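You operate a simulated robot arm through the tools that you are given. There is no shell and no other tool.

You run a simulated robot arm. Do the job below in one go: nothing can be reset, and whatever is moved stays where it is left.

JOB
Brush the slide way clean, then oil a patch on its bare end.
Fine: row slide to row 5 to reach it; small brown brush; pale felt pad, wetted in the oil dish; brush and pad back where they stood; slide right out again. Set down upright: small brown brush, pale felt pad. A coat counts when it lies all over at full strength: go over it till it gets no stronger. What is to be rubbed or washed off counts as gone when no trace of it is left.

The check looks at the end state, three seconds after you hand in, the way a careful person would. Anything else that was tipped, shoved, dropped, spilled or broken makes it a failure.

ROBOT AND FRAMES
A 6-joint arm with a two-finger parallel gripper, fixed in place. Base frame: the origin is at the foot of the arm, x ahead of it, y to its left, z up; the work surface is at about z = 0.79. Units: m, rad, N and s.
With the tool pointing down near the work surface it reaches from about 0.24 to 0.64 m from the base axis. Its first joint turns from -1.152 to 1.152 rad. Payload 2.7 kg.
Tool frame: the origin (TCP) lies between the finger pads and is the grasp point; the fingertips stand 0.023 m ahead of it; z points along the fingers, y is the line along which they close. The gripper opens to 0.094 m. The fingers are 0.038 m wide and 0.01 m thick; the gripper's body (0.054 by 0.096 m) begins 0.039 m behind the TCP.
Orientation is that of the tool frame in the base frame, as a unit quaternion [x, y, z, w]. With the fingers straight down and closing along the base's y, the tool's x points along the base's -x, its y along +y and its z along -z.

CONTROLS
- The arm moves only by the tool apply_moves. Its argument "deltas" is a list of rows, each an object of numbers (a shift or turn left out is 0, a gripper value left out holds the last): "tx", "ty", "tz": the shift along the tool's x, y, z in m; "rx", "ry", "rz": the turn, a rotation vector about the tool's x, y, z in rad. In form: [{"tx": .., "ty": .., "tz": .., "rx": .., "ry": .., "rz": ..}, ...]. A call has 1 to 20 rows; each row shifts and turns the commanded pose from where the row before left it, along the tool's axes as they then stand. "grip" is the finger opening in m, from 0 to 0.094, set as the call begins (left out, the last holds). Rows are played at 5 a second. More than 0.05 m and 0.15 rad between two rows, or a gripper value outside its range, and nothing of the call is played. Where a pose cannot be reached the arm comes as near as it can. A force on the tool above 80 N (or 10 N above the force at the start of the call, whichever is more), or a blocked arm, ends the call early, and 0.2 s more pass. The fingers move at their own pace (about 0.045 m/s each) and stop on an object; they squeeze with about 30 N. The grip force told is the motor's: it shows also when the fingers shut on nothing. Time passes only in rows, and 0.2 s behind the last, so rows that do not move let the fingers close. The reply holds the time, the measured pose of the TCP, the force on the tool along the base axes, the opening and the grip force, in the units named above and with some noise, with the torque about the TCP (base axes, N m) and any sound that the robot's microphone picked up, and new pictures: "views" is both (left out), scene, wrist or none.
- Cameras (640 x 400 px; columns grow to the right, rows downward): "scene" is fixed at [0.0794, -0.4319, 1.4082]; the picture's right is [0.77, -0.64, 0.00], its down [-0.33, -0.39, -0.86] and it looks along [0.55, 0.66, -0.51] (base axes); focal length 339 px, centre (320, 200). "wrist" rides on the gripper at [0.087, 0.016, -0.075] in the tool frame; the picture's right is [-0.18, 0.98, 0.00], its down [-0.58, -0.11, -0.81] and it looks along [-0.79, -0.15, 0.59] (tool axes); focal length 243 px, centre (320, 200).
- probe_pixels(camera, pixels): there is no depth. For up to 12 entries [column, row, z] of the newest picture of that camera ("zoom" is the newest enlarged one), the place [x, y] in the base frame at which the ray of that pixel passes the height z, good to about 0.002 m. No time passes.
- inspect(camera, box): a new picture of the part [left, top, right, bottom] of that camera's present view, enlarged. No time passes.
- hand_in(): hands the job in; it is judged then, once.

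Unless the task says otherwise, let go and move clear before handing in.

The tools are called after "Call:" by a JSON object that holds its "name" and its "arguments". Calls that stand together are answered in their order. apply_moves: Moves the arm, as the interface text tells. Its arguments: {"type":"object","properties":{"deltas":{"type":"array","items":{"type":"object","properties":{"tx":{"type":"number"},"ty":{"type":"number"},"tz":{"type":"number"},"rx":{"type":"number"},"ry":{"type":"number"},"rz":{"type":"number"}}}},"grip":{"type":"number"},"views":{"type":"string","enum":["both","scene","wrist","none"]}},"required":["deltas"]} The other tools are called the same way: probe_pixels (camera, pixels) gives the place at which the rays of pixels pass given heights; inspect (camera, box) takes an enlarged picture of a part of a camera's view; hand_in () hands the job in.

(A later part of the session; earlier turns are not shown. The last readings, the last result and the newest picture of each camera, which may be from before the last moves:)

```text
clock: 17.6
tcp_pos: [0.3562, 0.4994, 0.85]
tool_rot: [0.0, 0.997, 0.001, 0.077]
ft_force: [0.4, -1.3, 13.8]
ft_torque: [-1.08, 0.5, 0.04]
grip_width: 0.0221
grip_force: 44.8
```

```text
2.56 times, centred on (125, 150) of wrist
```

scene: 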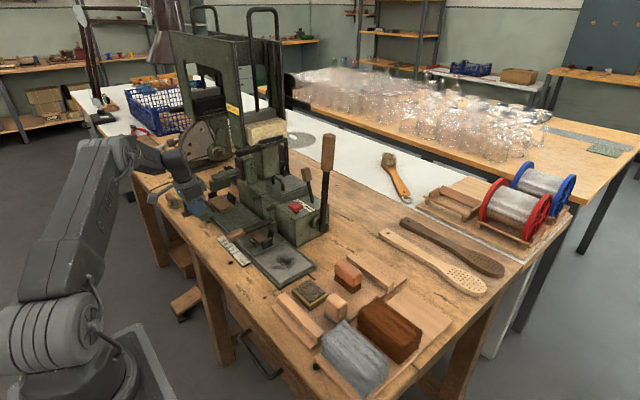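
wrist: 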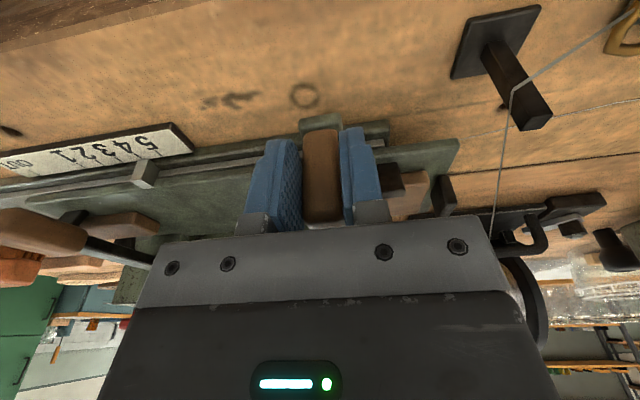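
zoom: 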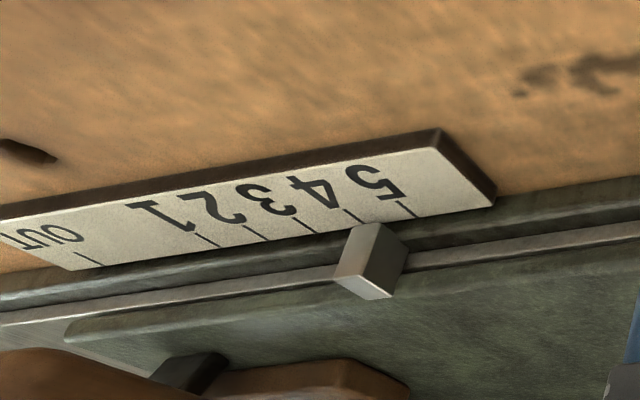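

The pointer is between 4 and 5. One more small push of about 0.012 m, then check alignment.

Call:
{"name": "apply_moves", "arguments": {"deltas": [{"ty": 0.006}, {"ty": 0.006}, {}], "views": "both"}}

Call:
{"name": "inspect", "arguments": {"camera": "wrist", "box": [60, 100, 220, 200]}}

Call:
{"name": "inspect", "arguments": {"camera": "scene", "box": [205, 210, 285, 270]}}

```text
clock: 18.4
tcp_pos: [0.3558, 0.5128, 0.8509]
tool_rot: [-0.001, 0.997, 0.001, 0.077]
ft_force: [-0.6, 3.0, 12.4]
ft_torque: [-1.15, -0.15, -0.15]
grip_width: 0.0216
grip_force: 44.9
```

scene: 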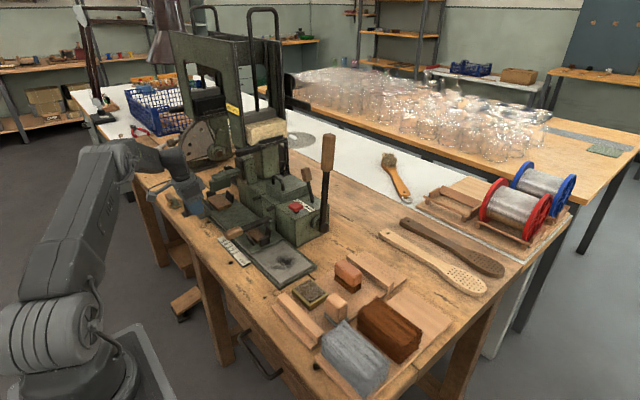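
wrist: 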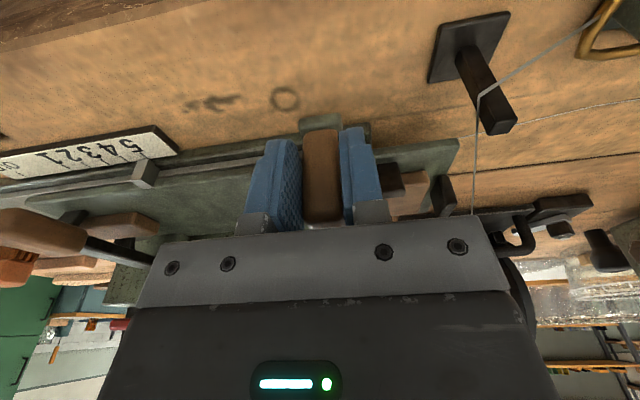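

```text
4.00 times, centred on (140, 150) of wrist
```

zoom: 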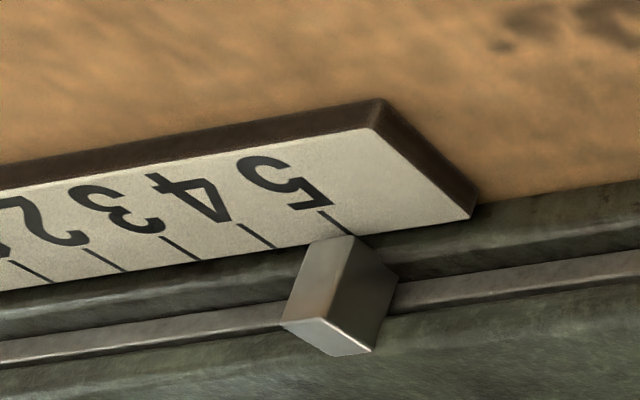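

```text
6.67 times, centred on (245, 240) of scene
```

zoom: 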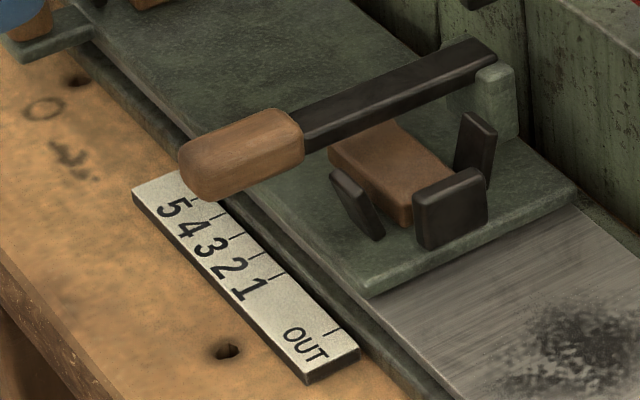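

The pointer's tip sits at the 5 mark (displacement 0.1174 m as computed). I'll release, back off along the tool axis, and verify the pointer from a better angle.

Call:
{"name": "apply_moves", "arguments": {"deltas": [{}, {}, {"tz": -0.03}, {"tz": -0.04}, {"tz": -0.04}, {"tx": 0.03, "ty": -0.03}, {"tx": 0.02, "ty": -0.04}, {"ty": -0.04}, {}], "grip": 0.05, "views": "both"}}

```text
clock: 20.4
tcp_pos: [0.2978, 0.3959, 0.9517]
tool_rot: [0.0, 0.997, 0.0, 0.076]
ft_force: [0.1, -0.2, -0.1]
ft_torque: [0.02, -0.02, 0.02]
grip_width: 0.0501
grip_force: 0.1
out of reach, approached as far as the arm can: row 6
```

scene: 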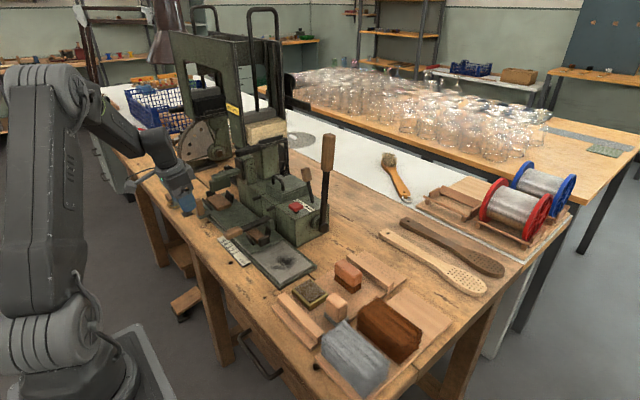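
wrist: 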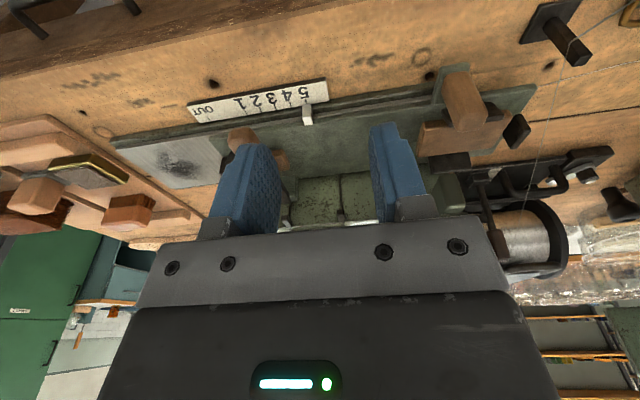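

Call:
{"name": "inspect", "arguments": {"camera": "wrist", "box": [180, 70, 340, 170]}}

Call:
{"name": "inspect", "arguments": {"camera": "wrist", "box": [280, 80, 340, 130]}}

```text
4.00 times, centred on (260, 120) of wrist
```

zoom: 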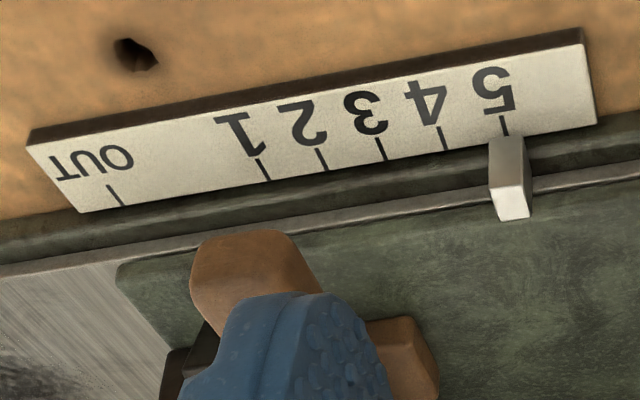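

```text
8.00 times, centred on (310, 105) of wrist
```

zoom: 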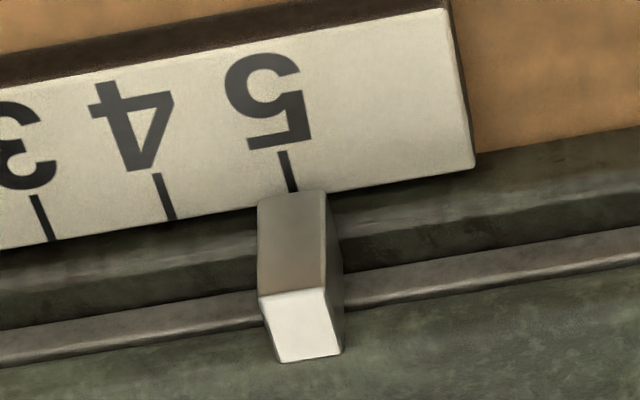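

The pointer is dead on the 5 mark. Now I'll straighten the tool and move over to view the tray with the brush, pad and oil dish.

Call:
{"name": "apply_moves", "arguments": {"deltas": [{"ry": 0.15}, {"ty": -0.02, "tz": -0.05}, {"ty": -0.04, "tz": -0.03}, {"ty": -0.05}, {"ty": -0.05}, {"ty": -0.05}, {"ty": -0.05, "tx": -0.02}, {"ty": -0.05, "tx": -0.02}, {"ty": -0.05, "tx": -0.02}, {"ty": -0.03}, {}], "views": "both"}}

```text
refused: row 2 steps farther than a row can; nothing moved
```

Call:
{"name": "apply_moves", "arguments": {"deltas": [{"ry": 0.15}, {"ty": -0.02, "tz": -0.04}, {"ty": -0.03, "tz": -0.03}, {"ty": -0.045}, {"ty": -0.045}, {"ty": -0.045}, {"ty": -0.045, "tx": -0.02}, {"ty": -0.045, "tx": -0.02}, {"ty": -0.045, "tx": -0.02}, {"ty": -0.045}, {"ty": -0.035}, {}], "views": "both"}}

```text
clock: 23.0
tcp_pos: [0.3581, -0.0017, 1.0232]
tool_rot: [-0.001, 1.0, 0.0, 0.001]
ft_force: [-0.4, -0.3, -0.3]
ft_torque: [-0.04, -0.01, 0.01]
grip_width: 0.0499
grip_force: 0.0
```

scene: 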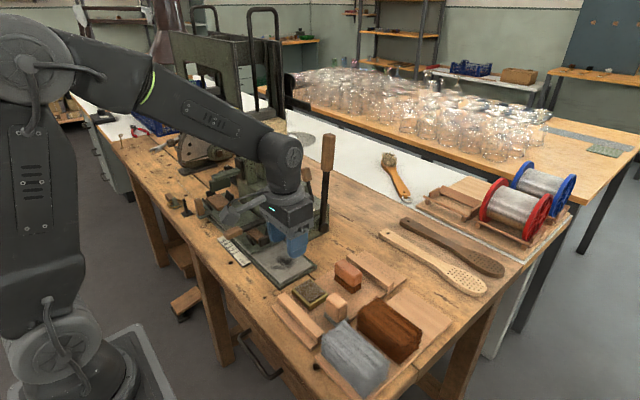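
wrist: 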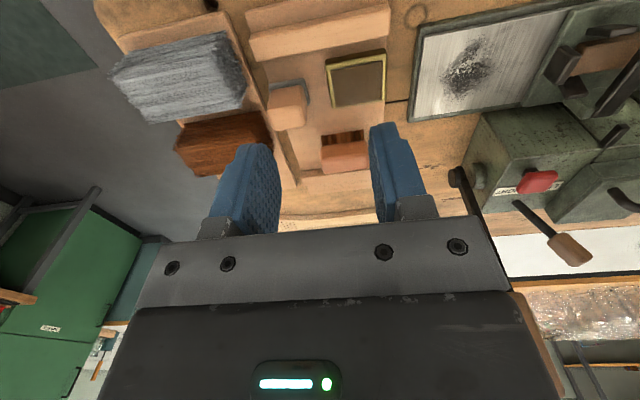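

The brush [345,155], pad [288,105], dish [357,80] and the dirty way [470,65] are in view. I'll zoom in on each.

Call:
{"name": "inspect", "arguments": {"camera": "wrist", "box": [250, 30, 410, 190]}}

Call:
{"name": "inspect", "arguments": {"camera": "wrist", "box": [400, 0, 600, 130]}}

Call:
{"name": "inspect", "arguments": {"camera": "scene", "box": [290, 250, 390, 325]}}

```text
2.50 times, centred on (330, 110) of wrist
```

zoom: 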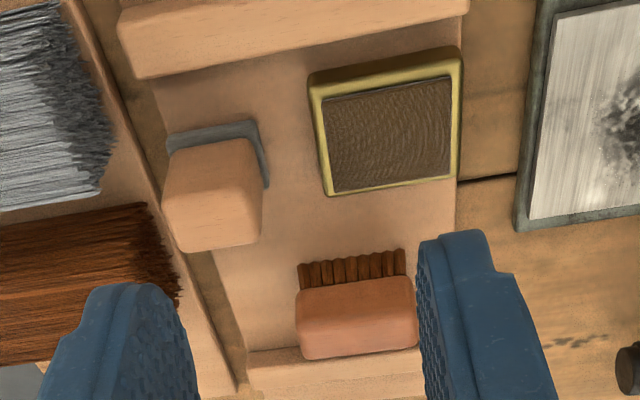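

```text
3.08 times, centred on (500, 65) of wrist
```

zoom: 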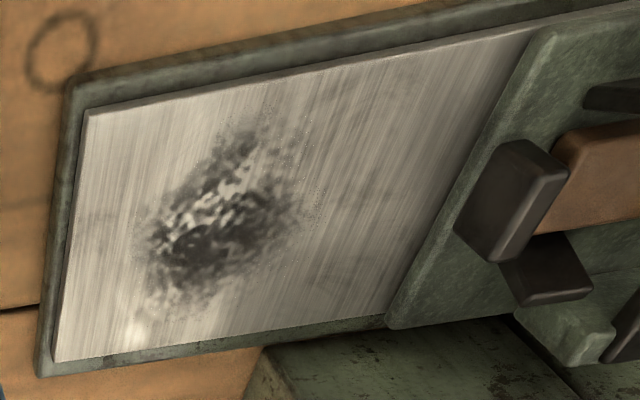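

```text
5.33 times, centred on (340, 288) of scene
```

zoom: 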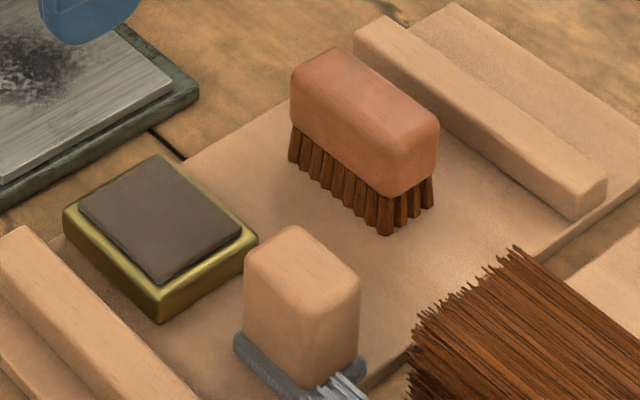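

Brush, pad and dish are clear. Now I'll probe key corners from both cameras.

Call:
{"name": "probe_pixels", "arguments": {"camera": "wrist", "pixels": [[322, 136, 0.8], [363.6, 130.4, 0.8], [322, 136, 0.795], [363.6, 130.4, 0.795], [324, 173, 0.85], [368, 168.5, 0.85], [324, 173, 0.86], [368, 168.5, 0.86], [321, 146, 0.82], [367, 141.5, 0.82]]}}

Call:
{"name": "probe_pixels", "arguments": {"camera": "scene", "pixels": [[352.2, 294, 0.8], [334.4, 280.5, 0.8], [361, 289.3, 0.8], [352.2, 294, 0.795], [353, 286.5, 0.82], [335, 273, 0.82], [362, 281, 0.82], [334.5, 264.6, 0.85], [354.3, 280, 0.85], [362, 271.5, 0.85], [344, 259.5, 0.85], [344, 259.5, 0.86]]}}

```text
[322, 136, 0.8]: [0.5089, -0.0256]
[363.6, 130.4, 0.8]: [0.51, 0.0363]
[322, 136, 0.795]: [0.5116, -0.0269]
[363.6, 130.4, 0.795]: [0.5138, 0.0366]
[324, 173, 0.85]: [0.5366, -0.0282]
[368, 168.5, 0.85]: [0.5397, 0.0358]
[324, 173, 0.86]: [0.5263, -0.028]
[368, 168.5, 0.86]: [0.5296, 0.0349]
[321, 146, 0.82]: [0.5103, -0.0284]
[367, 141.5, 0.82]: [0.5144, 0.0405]
```

```text
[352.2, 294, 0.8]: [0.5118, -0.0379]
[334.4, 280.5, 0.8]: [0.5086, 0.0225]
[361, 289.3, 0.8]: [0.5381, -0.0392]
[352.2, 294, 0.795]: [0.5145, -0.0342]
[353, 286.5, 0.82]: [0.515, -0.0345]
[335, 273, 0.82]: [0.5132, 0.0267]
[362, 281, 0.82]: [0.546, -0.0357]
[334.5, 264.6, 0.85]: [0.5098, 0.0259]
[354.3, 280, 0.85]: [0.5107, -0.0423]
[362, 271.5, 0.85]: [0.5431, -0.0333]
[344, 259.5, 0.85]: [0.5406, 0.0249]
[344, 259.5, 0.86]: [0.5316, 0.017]
```

Call:
{"name": "probe_pixels", "arguments": {"camera": "wrist", "pixels": [[416.2, 16.2, 0.79], [416.2, 16.2, 0.78], [326.8, 61.2, 0.81], [385.2, 49.2, 0.81], [386, 101.2, 0.81], [332.8, 108, 0.81], [326.8, 61.2, 0.82], [385.2, 49.2, 0.82], [386, 101.2, 0.82], [332.8, 108, 0.82]]}}

Call:
{"name": "probe_pixels", "arguments": {"camera": "scene", "pixels": [[277, 292.6, 0.79], [277, 292.6, 0.78], [292.2, 289, 0.81], [310, 304.9, 0.81], [328.2, 295.5, 0.81], [309.6, 280, 0.81], [292.2, 289, 0.82], [310, 304.9, 0.82], [328.2, 295.5, 0.82], [309.6, 280, 0.82]]}}

Call:
{"name": "inspect", "arguments": {"camera": "scene", "box": [255, 270, 305, 310]}}

```text
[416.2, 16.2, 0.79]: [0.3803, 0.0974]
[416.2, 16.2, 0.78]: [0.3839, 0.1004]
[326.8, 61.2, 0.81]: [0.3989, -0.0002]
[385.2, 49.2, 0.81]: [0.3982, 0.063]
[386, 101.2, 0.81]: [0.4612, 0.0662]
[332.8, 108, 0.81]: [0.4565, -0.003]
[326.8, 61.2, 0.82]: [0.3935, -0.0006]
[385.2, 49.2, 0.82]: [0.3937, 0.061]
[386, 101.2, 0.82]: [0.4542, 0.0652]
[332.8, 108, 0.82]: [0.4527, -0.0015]
```

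```text
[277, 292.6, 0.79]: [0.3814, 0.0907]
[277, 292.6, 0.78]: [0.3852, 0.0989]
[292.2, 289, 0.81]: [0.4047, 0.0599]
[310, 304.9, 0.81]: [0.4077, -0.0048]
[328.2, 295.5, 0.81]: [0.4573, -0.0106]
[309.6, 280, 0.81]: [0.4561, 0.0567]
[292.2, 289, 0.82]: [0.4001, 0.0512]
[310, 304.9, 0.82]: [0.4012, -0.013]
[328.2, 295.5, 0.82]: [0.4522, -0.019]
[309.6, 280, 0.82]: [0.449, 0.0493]
```

```text
10.00 times, centred on (280, 290) of scene
```

zoom: 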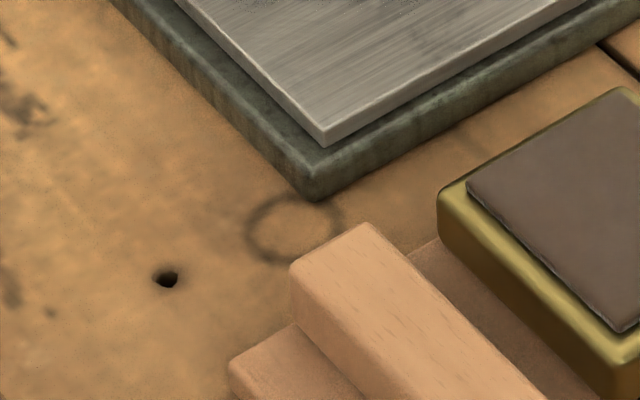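

There's a consistent sign that the bench lies nearer z≈0.782. I'll probe the way's corners and dirt extents in the wrist view and the same in the scene view.

Call:
{"name": "probe_pixels", "arguments": {"camera": "wrist", "pixels": [[423.6, 36.7, 0.8], [413.9, 116.9, 0.8], [569.7, 11.4, 0.8], [521, 102.3, 0.8], [441.5, 84.4, 0.8], [499.9, 65, 0.8], [477.2, 37.3, 0.8], [454.4, 102.3, 0.8], [423.6, 36.7, 0.79], [413.9, 116.9, 0.79], [562, 65, 0.84], [562, 65, 0.83]]}}

Call:
{"name": "inspect", "arguments": {"camera": "scene", "box": [240, 230, 330, 290]}}

```text
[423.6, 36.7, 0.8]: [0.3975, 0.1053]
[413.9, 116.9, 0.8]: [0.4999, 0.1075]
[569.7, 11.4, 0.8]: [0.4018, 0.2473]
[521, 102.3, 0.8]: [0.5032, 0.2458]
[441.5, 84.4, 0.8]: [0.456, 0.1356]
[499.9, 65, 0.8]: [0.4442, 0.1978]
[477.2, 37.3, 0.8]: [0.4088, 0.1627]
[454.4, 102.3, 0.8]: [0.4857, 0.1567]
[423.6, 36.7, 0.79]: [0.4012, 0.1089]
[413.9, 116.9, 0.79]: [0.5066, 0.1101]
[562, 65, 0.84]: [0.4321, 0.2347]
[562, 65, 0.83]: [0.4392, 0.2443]
```

```text
6.67 times, centred on (285, 260) of scene
```

zoom: 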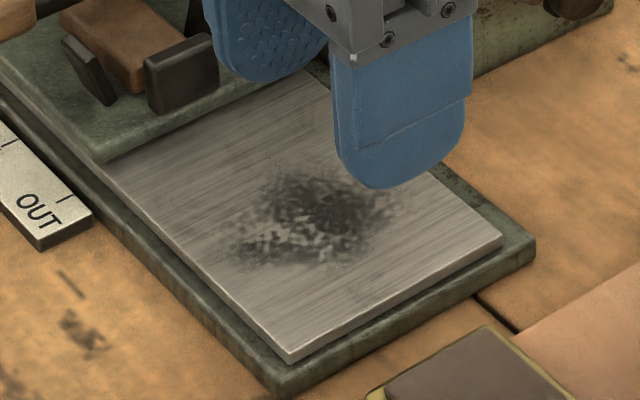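

Call:
{"name": "probe_pixels", "arguments": {"camera": "scene", "pixels": [[280.2, 283.5, 0.8], [280.2, 283.5, 0.79], [312.4, 266, 0.8], [312.4, 266, 0.79], [252.4, 254.4, 0.8], [252.4, 254.4, 0.79]]}}

```text
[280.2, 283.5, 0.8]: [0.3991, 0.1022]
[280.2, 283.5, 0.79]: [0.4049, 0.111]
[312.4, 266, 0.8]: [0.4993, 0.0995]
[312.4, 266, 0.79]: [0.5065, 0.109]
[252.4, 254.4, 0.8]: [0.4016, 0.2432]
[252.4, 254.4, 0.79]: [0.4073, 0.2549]
```

The way's top triangulates to z≈0.791, x 0.402–0.506, y 0.109–0.25, dirt within x 0.41–0.49, y 0.138–0.203. I need the machine block's extents near (0.51, 0.2) for gripper clearance.

Call:
{"name": "inspect", "arguments": {"camera": "wrist", "box": [440, 90, 640, 220]}}

Call:
{"name": "inspect", "arguments": {"camera": "scene", "box": [230, 150, 350, 260]}}

```text
3.08 times, centred on (540, 155) of wrist
```

zoom: 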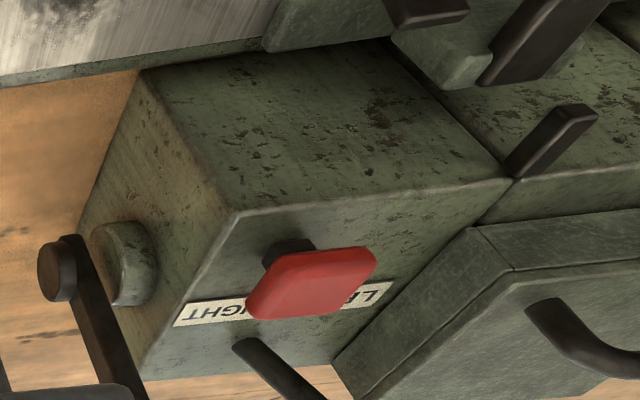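

```text
3.64 times, centred on (290, 205) of scene
```

zoom: 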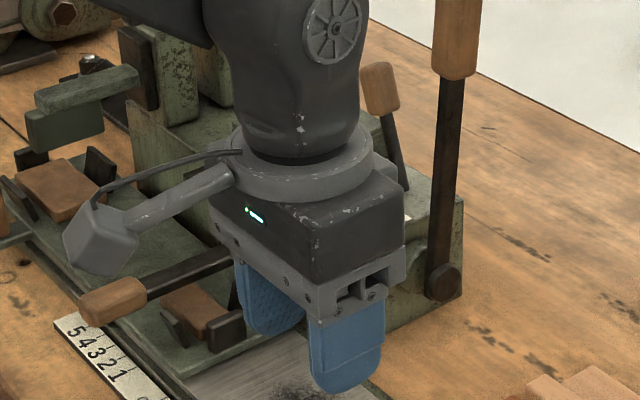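

Call:
{"name": "probe_pixels", "arguments": {"camera": "wrist", "pixels": [[481.6, 113.4, 0.79], [511.4, 158.8, 0.84], [511.4, 158.8, 0.86], [511.4, 158.8, 0.88], [511.4, 158.8, 0.9]]}}

Call:
{"name": "probe_pixels", "arguments": {"camera": "scene", "pixels": [[298.9, 246.2, 0.79], [296.2, 222.5, 0.84], [296.2, 222.5, 0.86], [296.2, 222.5, 0.88], [296.2, 222.5, 0.9]]}}

```text
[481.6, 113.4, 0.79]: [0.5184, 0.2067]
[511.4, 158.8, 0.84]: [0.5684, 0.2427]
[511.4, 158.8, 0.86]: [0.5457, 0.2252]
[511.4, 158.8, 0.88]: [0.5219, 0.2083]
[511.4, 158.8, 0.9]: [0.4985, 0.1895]
```

```text
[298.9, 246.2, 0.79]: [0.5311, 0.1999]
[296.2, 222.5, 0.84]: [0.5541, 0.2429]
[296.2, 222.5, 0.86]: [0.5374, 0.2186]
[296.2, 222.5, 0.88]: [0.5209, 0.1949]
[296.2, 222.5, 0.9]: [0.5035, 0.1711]
```

The machine block's corner is at about (0.519, 0.205), top z≈0.88, so a standard-orientation grip on the brush's ends keeps clearance. I'll go above the brush and open fully.

Call:
{"name": "apply_moves", "arguments": {"deltas": [{"tx": -0.044}, {"tx": -0.044}, {"tx": -0.044, "tz": 0.02}, {"tx": -0.044, "ty": 0.005, "tz": 0.02}, {"tz": 0.03}, {}], "grip": 0.094, "views": "both"}}

```text
clock: 24.4
tcp_pos: [0.5324, 0.003, 0.9543]
tool_rot: [0.0, 1.0, 0.001, 0.001]
ft_force: [0.1, -0.1, 0.5]
ft_torque: [0.03, -0.01, -0.02]
grip_width: 0.0938
grip_force: 0.0
```

scene: 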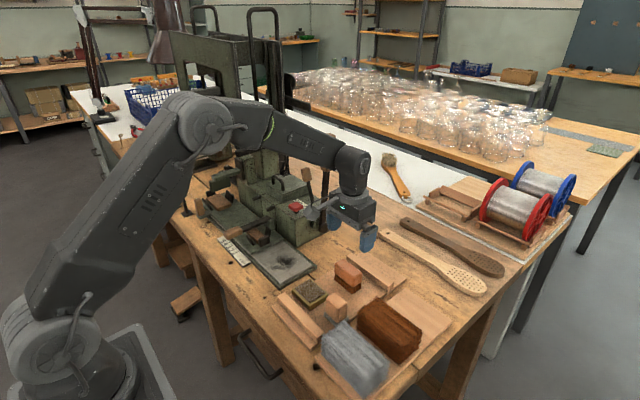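
wrist: 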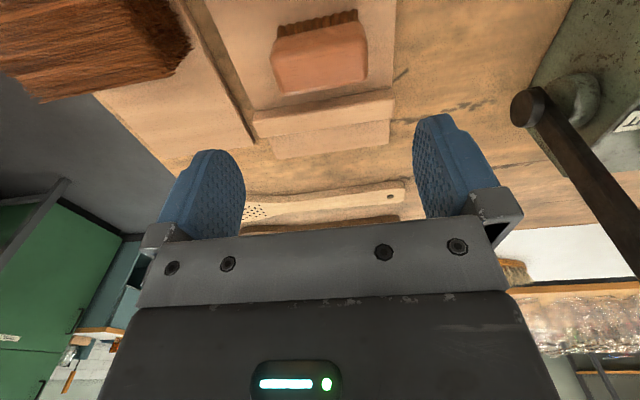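

Call:
{"name": "inspect", "arguments": {"camera": "wrist", "box": [240, 0, 410, 130]}}

Call:
{"name": "inspect", "arguments": {"camera": "scene", "box": [320, 240, 400, 300]}}

```text
3.08 times, centred on (325, 65) of wrist
```

zoom: 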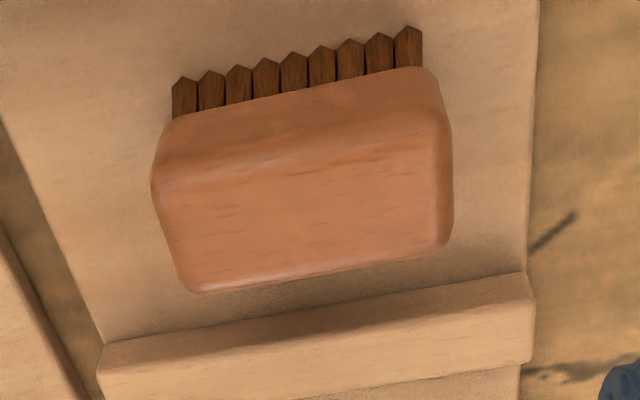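

```text
6.67 times, centred on (360, 270) of scene
```

zoom: 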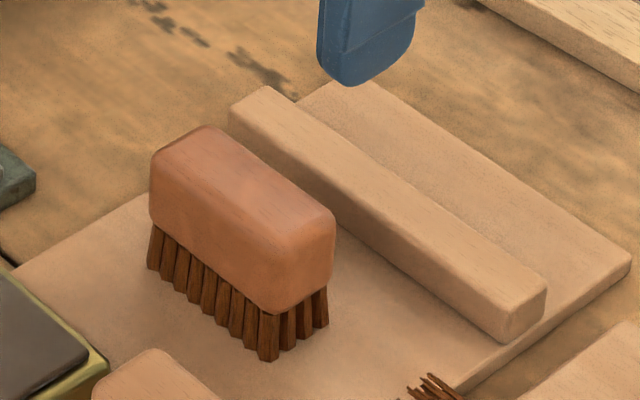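

Call:
{"name": "probe_pixels", "arguments": {"camera": "wrist", "pixels": [[271.4, 60, 0.835], [366.2, 39, 0.835], [284.4, 94.8, 0.835], [366.2, 79.5, 0.835], [271.4, 60, 0.845], [366.2, 39, 0.845], [284.4, 94.8, 0.845], [366.2, 79.5, 0.845], [281.2, 25.3, 0.79], [353.2, 9.1, 0.79], [281.2, 25.3, 0.78], [353.2, 9.1, 0.78]]}}

Call:
{"name": "probe_pixels", "arguments": {"camera": "scene", "pixels": [[351.7, 294, 0.79], [334.8, 279.7, 0.79], [360.3, 288.7, 0.79], [351.7, 294, 0.78], [334.8, 279.7, 0.78], [360.3, 288.7, 0.78], [362.2, 271.5, 0.84], [343.5, 259, 0.84], [334.5, 264.7, 0.84]]}}

```text
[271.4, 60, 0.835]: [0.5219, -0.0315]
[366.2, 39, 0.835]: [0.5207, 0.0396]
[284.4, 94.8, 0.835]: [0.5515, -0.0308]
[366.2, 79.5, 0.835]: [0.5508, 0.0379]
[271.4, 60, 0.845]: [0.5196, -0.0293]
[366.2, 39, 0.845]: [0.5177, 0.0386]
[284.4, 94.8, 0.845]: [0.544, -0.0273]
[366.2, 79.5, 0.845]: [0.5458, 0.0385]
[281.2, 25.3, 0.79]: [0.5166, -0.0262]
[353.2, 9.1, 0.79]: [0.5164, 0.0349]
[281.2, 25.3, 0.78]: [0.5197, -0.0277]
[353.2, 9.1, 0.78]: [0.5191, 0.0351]
```

```text
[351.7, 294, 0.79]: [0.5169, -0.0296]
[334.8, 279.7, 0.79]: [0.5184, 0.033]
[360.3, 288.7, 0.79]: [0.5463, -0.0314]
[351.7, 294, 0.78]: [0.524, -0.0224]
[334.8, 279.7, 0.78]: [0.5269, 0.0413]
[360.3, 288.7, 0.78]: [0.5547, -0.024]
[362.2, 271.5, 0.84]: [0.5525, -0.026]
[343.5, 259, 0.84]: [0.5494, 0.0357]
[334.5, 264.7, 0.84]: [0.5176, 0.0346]
```

The brush's centre is at about (0.534, 0.003), top z≈0.84, bristle tips z≈0.79. I'll descend to z≈0.836 with the fingers open around its ends.

Call:
{"name": "apply_moves", "arguments": {"deltas": [{"tx": -0.0015, "tz": 0.04}, {"tz": 0.04}, {"tz": 0.025}, {"tz": 0.013}, {}], "views": "both"}}

```text
clock: 25.6
tcp_pos: [0.5352, 0.0023, 0.8348]
tool_rot: [0.0, 1.0, 0.0, 0.001]
ft_force: [-0.6, -0.7, -0.2]
ft_torque: [0.0, -0.02, -0.01]
grip_width: 0.0939
grip_force: 0.1
```

scene: 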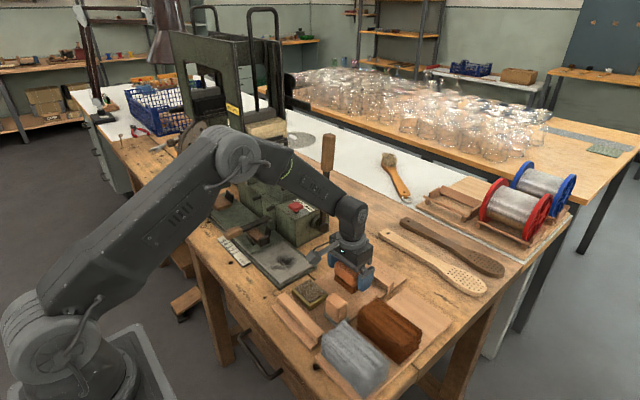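
wrist: 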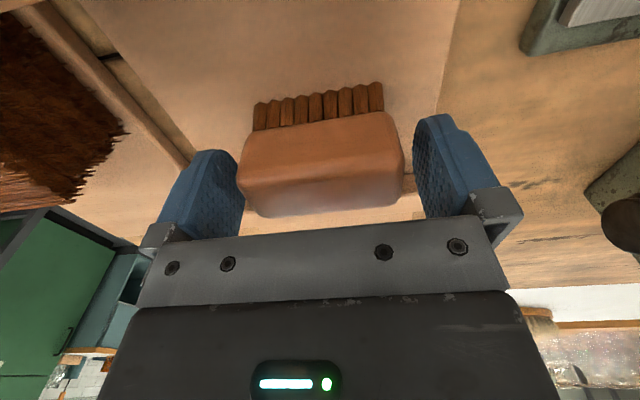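

Call:
{"name": "probe_pixels", "arguments": {"camera": "wrist", "pixels": [[238, 172, 0.835], [404, 160, 0.835], [244, 190, 0.84], [404, 185, 0.84], [254, 104, 0.79], [383, 83, 0.79], [254, 130, 0.812], [392, 112, 0.812]]}}

Call:
{"name": "inspect", "arguments": {"camera": "scene", "box": [315, 240, 395, 300]}}

Call:
{"name": "inspect", "arguments": {"camera": "wrist", "box": [200, 70, 450, 240]}}

```text
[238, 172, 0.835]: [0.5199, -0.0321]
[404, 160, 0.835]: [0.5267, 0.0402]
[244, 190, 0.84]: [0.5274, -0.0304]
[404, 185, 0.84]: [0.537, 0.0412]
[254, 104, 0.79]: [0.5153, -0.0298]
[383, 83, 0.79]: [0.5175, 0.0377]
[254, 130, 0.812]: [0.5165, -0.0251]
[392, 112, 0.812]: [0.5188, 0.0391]
```

```text
6.67 times, centred on (355, 270) of scene
```

zoom: 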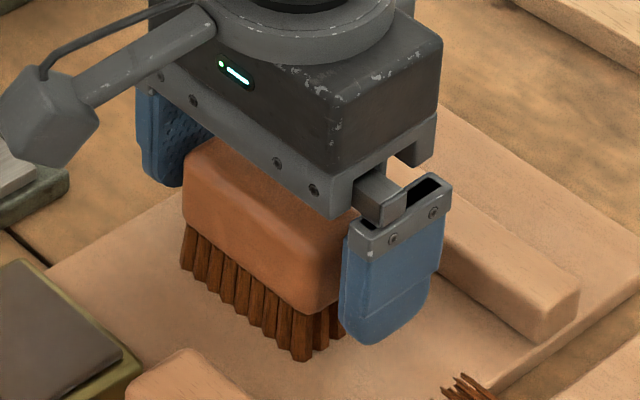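

```text
2.35 times, centred on (325, 155) of wrist
```

zoom: 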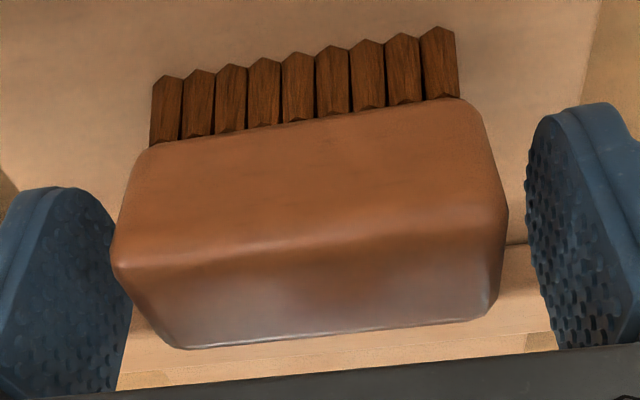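

The brush is centred between the fingers to within ~2 mm. I'll nudge +1.5 mm in y and close.

Call:
{"name": "apply_moves", "arguments": {"deltas": [{"ty": 0.0015}, {}, {}, {}], "grip": 0.0, "views": "both"}}

```text
clock: 26.6
tcp_pos: [0.5356, 0.0038, 0.8359]
tool_rot: [0.0, 1.0, 0.0, 0.001]
ft_force: [1.5, -0.1, 2.1]
ft_torque: [-0.04, -0.02, -0.02]
grip_width: 0.0713
grip_force: 30.0
```

scene: 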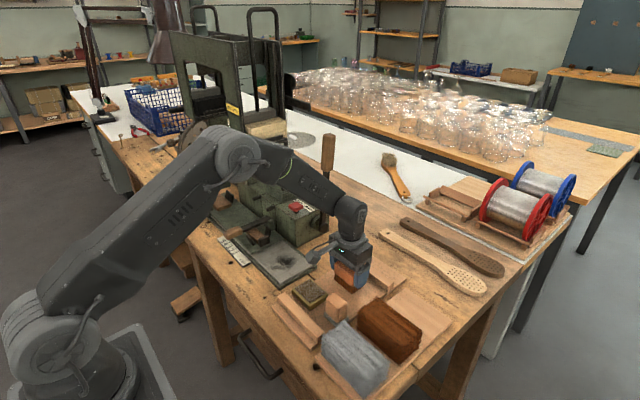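
wrist: 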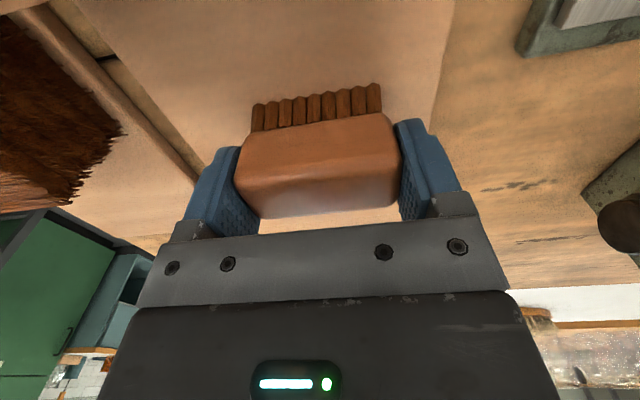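

The brush is gripped (width 0.0713, 30 N). Pick pose is about (0.5356, 0.0038, 0.8356). Lifting and carrying it above the way's -x edge.

Call:
{"name": "apply_moves", "arguments": {"deltas": [{"tz": -0.02}, {"tz": -0.03}, {"tz": -0.035}, {"tx": 0.04, "ty": 0.02}, {"tx": 0.04, "ty": 0.04}, {"tx": 0.03, "ty": 0.04}, {"tx": 0.01, "ty": 0.038}, {}], "views": "both"}}

```text
refused: row 5 steps farther than a row can; nothing moved
```

Call:
{"name": "apply_moves", "arguments": {"deltas": [{"tz": -0.02}, {"tz": -0.03}, {"tz": -0.035}, {"tx": 0.035, "ty": 0.03}, {"tx": 0.03, "ty": 0.035}, {"tx": 0.03, "ty": 0.035}, {"tx": 0.02, "ty": 0.038}, {}], "views": "both"}}

```text
clock: 28.4
tcp_pos: [0.42, 0.1419, 0.9203]
tool_rot: [0.0, 1.0, 0.0, 0.001]
ft_force: [-0.1, 0.2, 0.1]
ft_torque: [0.02, 0.0, 0.07]
grip_width: 0.0
grip_force: 29.8
```

scene: 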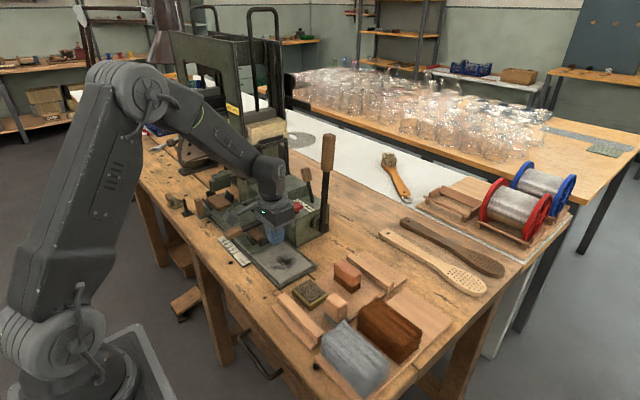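
wrist: 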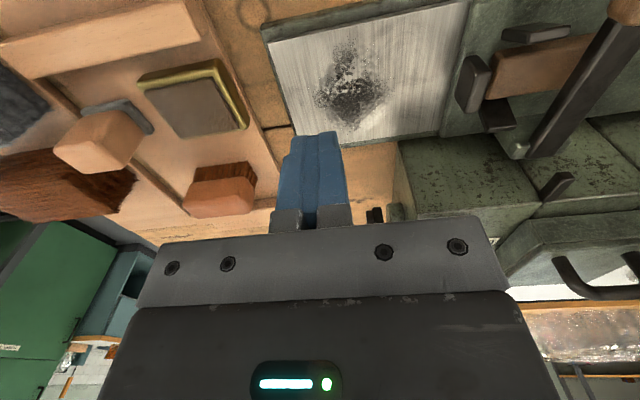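

The gripper is empty (width 0.0): the brush slipped out at lifting; it appears still standing at scene [347,275]. I'll inspect it closely.

Call:
{"name": "inspect", "arguments": {"camera": "scene", "box": [315, 240, 395, 300]}}

Call:
{"name": "inspect", "arguments": {"camera": "wrist", "box": [40, 60, 290, 240]}}

```text
6.67 times, centred on (355, 270) of scene
```

zoom: 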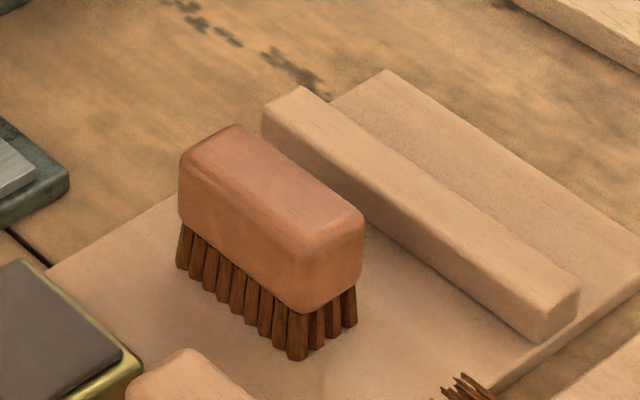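

```text
2.22 times, centred on (165, 150) of wrist
```

zoom: 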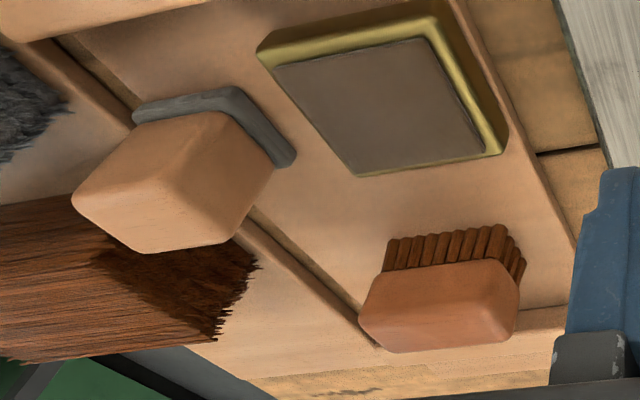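

The brush is still standing where it was. The rounded ends gave a poor hold, so I'll grip its long flat sides (closing along x) instead; first I check the clearance to the strip behind it.

Call:
{"name": "probe_pixels", "arguments": {"camera": "scene", "pixels": [[367, 276.7, 0.79], [358, 269, 0.79], [367, 272.2, 0.805], [347, 258, 0.8], [334, 264.7, 0.84], [361.5, 272, 0.84], [343, 258.8, 0.84], [350.3, 293.6, 0.79], [334, 279.8, 0.79], [359.5, 288.5, 0.79]]}}

Call:
{"name": "probe_pixels", "arguments": {"camera": "wrist", "pixels": [[196, 190, 0.81], [270, 186, 0.81]]}}

```text
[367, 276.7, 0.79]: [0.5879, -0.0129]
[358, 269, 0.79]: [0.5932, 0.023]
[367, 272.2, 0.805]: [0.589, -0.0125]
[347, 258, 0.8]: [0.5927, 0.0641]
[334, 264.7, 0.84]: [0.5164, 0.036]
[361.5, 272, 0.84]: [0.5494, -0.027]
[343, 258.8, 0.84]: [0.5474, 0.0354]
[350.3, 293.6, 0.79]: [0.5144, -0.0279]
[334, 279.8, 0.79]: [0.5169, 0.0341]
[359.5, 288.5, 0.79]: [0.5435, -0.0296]
```

```text
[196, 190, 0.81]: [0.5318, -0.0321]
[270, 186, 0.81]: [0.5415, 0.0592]
```

The strip's near face is at x≈0.588, leaving room for a finger. I'll rise, turn the tool −90° (camera to the −y side), and go above the brush with 0.06 opening.

Call:
{"name": "apply_moves", "arguments": {"deltas": [{"tz": -0.04}, {"rz": -0.1428}, {"rz": -0.1428}, {"rz": -0.1428}, {"rz": -0.1428}, {"rz": -0.1428}, {"rz": -0.1428}, {"rz": -0.1428}, {"rz": -0.1428}, {"rz": -0.1428}, {"rz": -0.1428}, {"rz": -0.1428}, {"tx": 0.035, "ty": -0.03}, {"tx": 0.035, "ty": -0.03}, {"tx": 0.035, "ty": -0.03}, {"tx": 0.0324, "ty": -0.0225}, {}], "grip": 0.06, "views": "both"}}

```text
clock: 32.0
tcp_pos: [0.5346, 0.004, 0.9571]
tool_rot: [-0.707, 0.707, 0.0, 0.002]
ft_force: [-0.6, 0.0, 0.2]
ft_torque: [0.02, 0.0, 0.01]
grip_width: 0.0599
grip_force: 0.1
```

scene: 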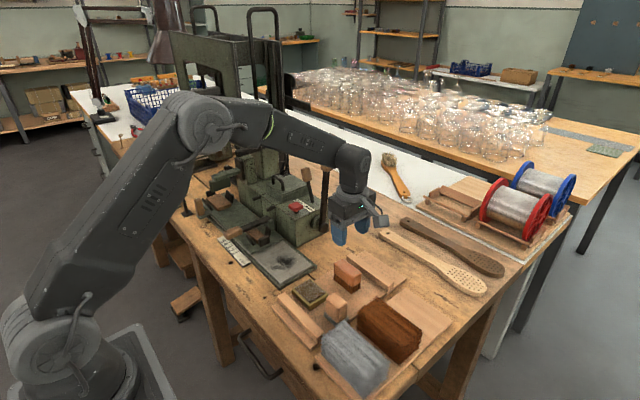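
wrist: 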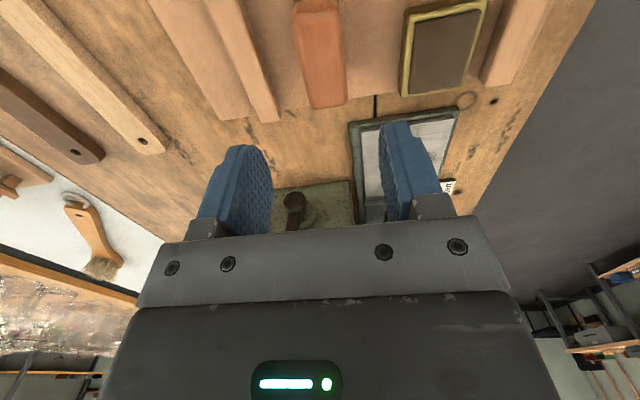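

Call:
{"name": "inspect", "arguments": {"camera": "wrist", "box": [250, 0, 410, 130]}}

Call:
{"name": "probe_pixels", "arguments": {"camera": "wrist", "pixels": [[306, 100, 0.838], [346, 96, 0.838], [295, 15, 0.838], [337, 10, 0.838], [306, 100, 0.83], [346, 96, 0.83]]}}

```text
3.08 times, centred on (330, 65) of wrist
```

zoom: 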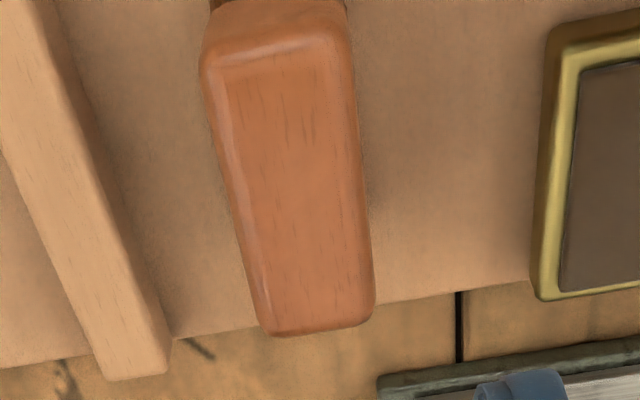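

```text
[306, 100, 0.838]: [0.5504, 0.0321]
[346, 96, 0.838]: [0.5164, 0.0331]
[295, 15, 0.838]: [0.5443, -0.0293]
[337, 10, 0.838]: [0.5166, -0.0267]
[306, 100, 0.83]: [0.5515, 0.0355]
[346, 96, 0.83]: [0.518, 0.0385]
```

The brush's long sides lie at x≈0.516–0.549, centre x≈0.532. Descending to z≈0.833 centred on that.

Call:
{"name": "apply_moves", "arguments": {"deltas": [{"ty": 0.0026, "tx": 0.001, "tz": 0.04}, {"tz": 0.04}, {"tz": 0.03}, {"tz": 0.014}, {}], "grip": 0.06, "views": "both"}}

```text
clock: 33.2
tcp_pos: [0.5302, 0.0042, 0.8349]
tool_rot: [0.707, -0.707, 0.0, -0.002]
ft_force: [-0.1, -0.7, -0.3]
ft_torque: [-0.02, 0.0, -0.03]
grip_width: 0.0602
grip_force: 0.0
```

scene: 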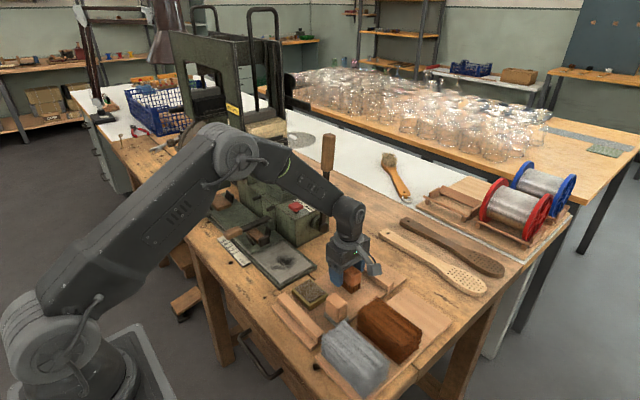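
wrist: 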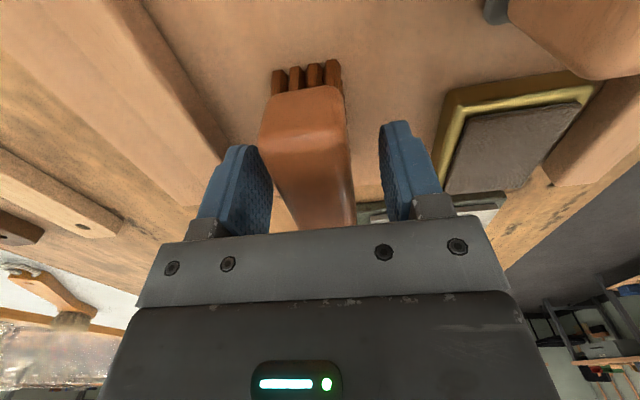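

The brush sits about 2.5 mm toward +x of the finger centre; correct that and close.

Call:
{"name": "apply_moves", "arguments": {"deltas": [{"ty": -0.0025}, {}], "grip": 0.06, "views": "wrist"}}

Call:
{"name": "inspect", "arguments": {"camera": "wrist", "box": [220, 50, 420, 240]}}

Call:
{"name": "inspect", "arguments": {"camera": "scene", "box": [315, 240, 395, 300]}}

```text
clock: 33.8
tcp_pos: [0.5319, 0.004, 0.8356]
tool_rot: [0.707, -0.707, 0.0, -0.002]
ft_force: [-0.6, -0.2, 0.3]
ft_torque: [-0.03, 0.01, -0.01]
grip_width: 0.0601
grip_force: 0.1
```

wrist: 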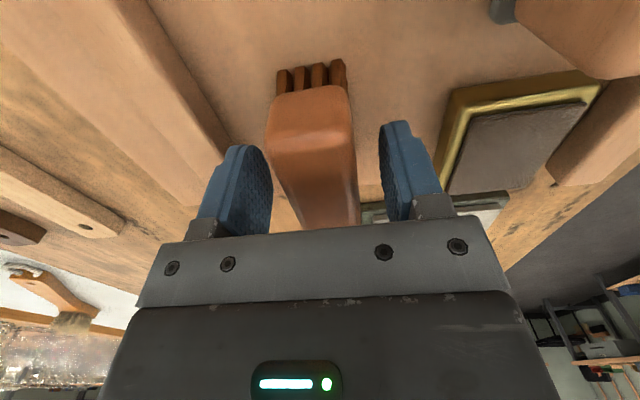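

```text
2.11 times, centred on (320, 145) of wrist
```

zoom: 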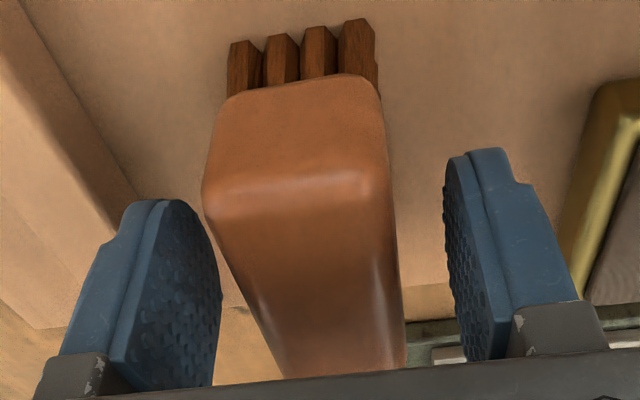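

```text
6.67 times, centred on (355, 270) of scene
```

zoom: 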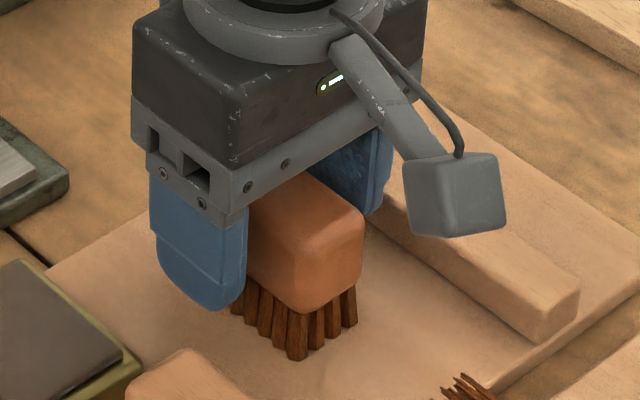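

Centred. Closing on the long sides and waiting for full squeeze.

Call:
{"name": "apply_moves", "arguments": {"deltas": [{}, {}, {}, {}], "grip": 0.0, "views": "none"}}

Call:
{"name": "apply_moves", "arguments": {"deltas": [{"tz": -0.003}, {"tz": -0.006}, {"tz": -0.008}, {}], "views": "both"}}

```text
clock: 34.8
tcp_pos: [0.5329, 0.0041, 0.835]
tool_rot: [0.708, -0.706, 0.0, 0.0]
ft_force: [0.0, 0.1, 0.1]
ft_torque: [-0.02, 0.04, -0.03]
grip_width: 0.0336
grip_force: 30.2
```

```text
clock: 35.8
tcp_pos: [0.5342, 0.0044, 0.8515]
tool_rot: [-0.707, 0.708, 0.0, 0.001]
ft_force: [-0.6, 0.4, -0.5]
ft_torque: [0.02, -0.01, 0.02]
grip_width: 0.0335
grip_force: 29.5
```

scene: 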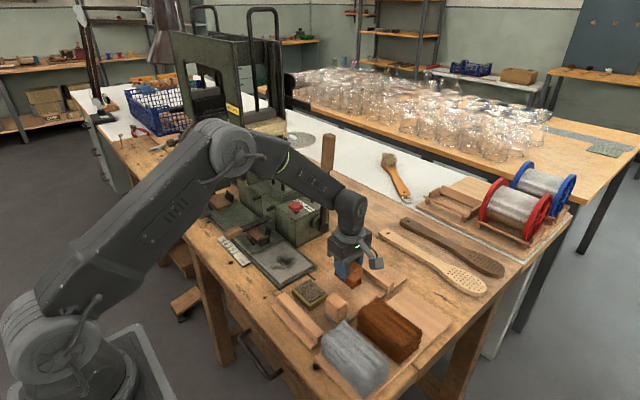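
wrist: 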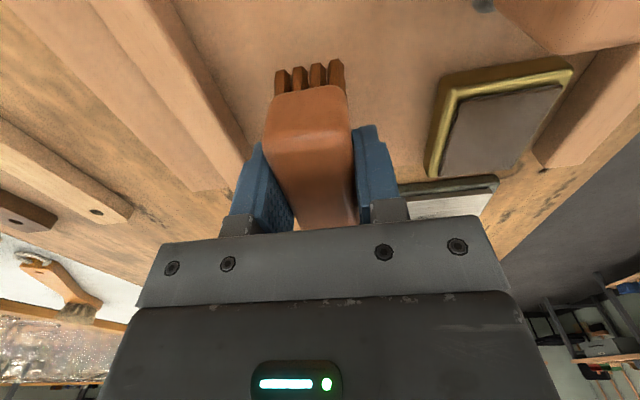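

The brush now comes up with the gripper (tray receded, brush fixed in view; width 0.0335). Lifting on and carrying it over the way.

Call:
{"name": "apply_moves", "arguments": {"deltas": [{"tz": -0.02}, {"tz": -0.025}, {"tz": -0.025}, {"tx": -0.0292, "ty": 0.0258}, {"tx": -0.0292, "ty": 0.0258}, {"tx": -0.0292, "ty": 0.0258}, {"tx": -0.0292, "ty": 0.0258}, {"tx": -0.0292, "ty": 0.0258}, {}], "views": "both"}}

```text
clock: 37.8
tcp_pos: [0.4047, 0.1514, 0.9218]
tool_rot: [-0.707, 0.708, 0.001, 0.001]
ft_force: [-0.2, 0.4, -0.6]
ft_torque: [0.03, -0.03, 0.0]
grip_width: 0.0335
grip_force: 30.3
```

scene: 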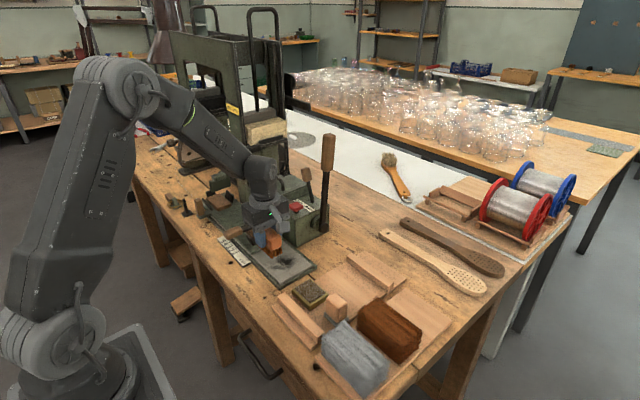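
wrist: 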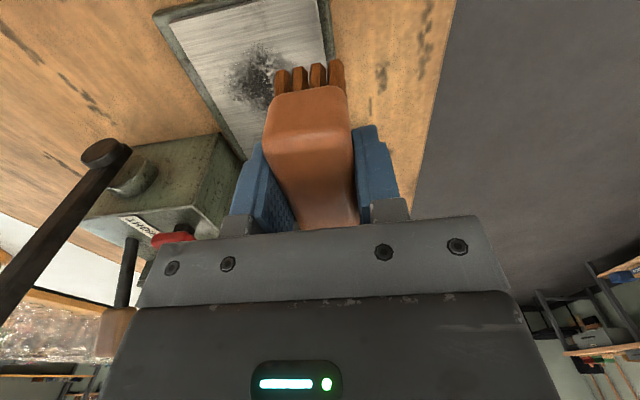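

The brush is held upright above the way's −x side. Descending toward contact, watching the force.

Call:
{"name": "apply_moves", "arguments": {"deltas": [{"ty": -0.012, "tz": 0.03}, {"tz": 0.03}, {"tz": 0.015}, {"tz": 0.003}, {}], "views": "both"}}

```text
clock: 39.0
tcp_pos: [0.4165, 0.1505, 0.8448]
tool_rot: [0.708, -0.707, 0.0, -0.001]
ft_force: [-0.6, -0.3, -1.2]
ft_torque: [-0.01, -0.01, 0.01]
grip_width: 0.0333
grip_force: 29.7
```

scene: 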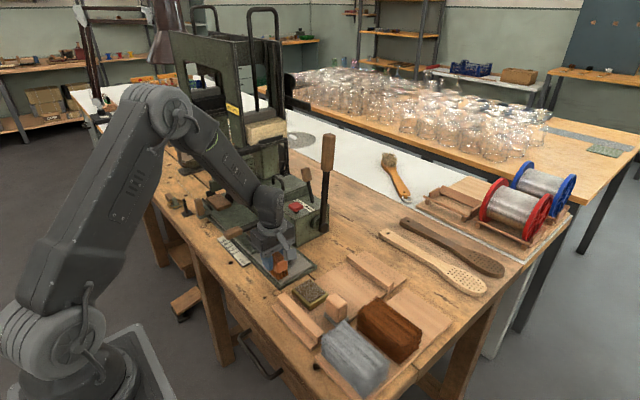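
wrist: 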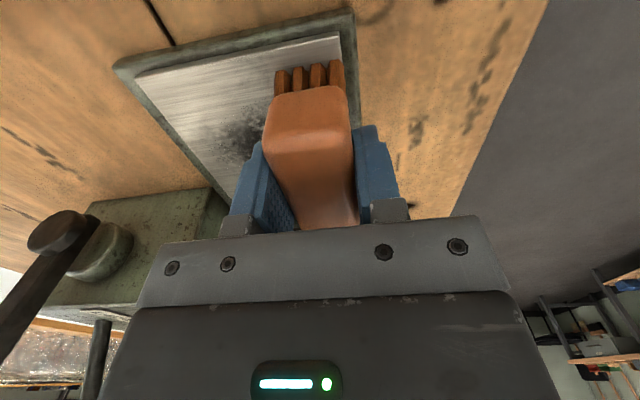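

Call:
{"name": "inspect", "arguments": {"camera": "scene", "box": [240, 230, 320, 290]}}

Call:
{"name": "apply_moves", "arguments": {"deltas": [{"tz": 0.002}, {"tz": 0.002}, {"tz": 0.001}, {}], "views": "none"}}

```text
6.67 times, centred on (280, 260) of scene
```

zoom: 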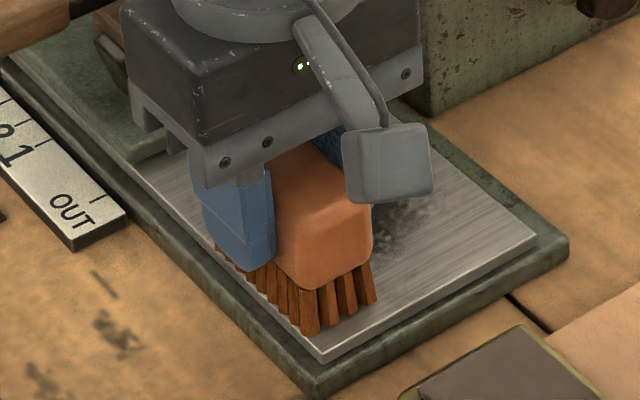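

```text
clock: 40.0
tcp_pos: [0.4171, 0.1508, 0.8391]
tool_rot: [0.707, -0.707, 0.001, -0.002]
ft_force: [-1.1, -1.7, 21.7]
ft_torque: [-0.01, 0.12, 0.0]
grip_width: 0.0339
grip_force: 30.4
```

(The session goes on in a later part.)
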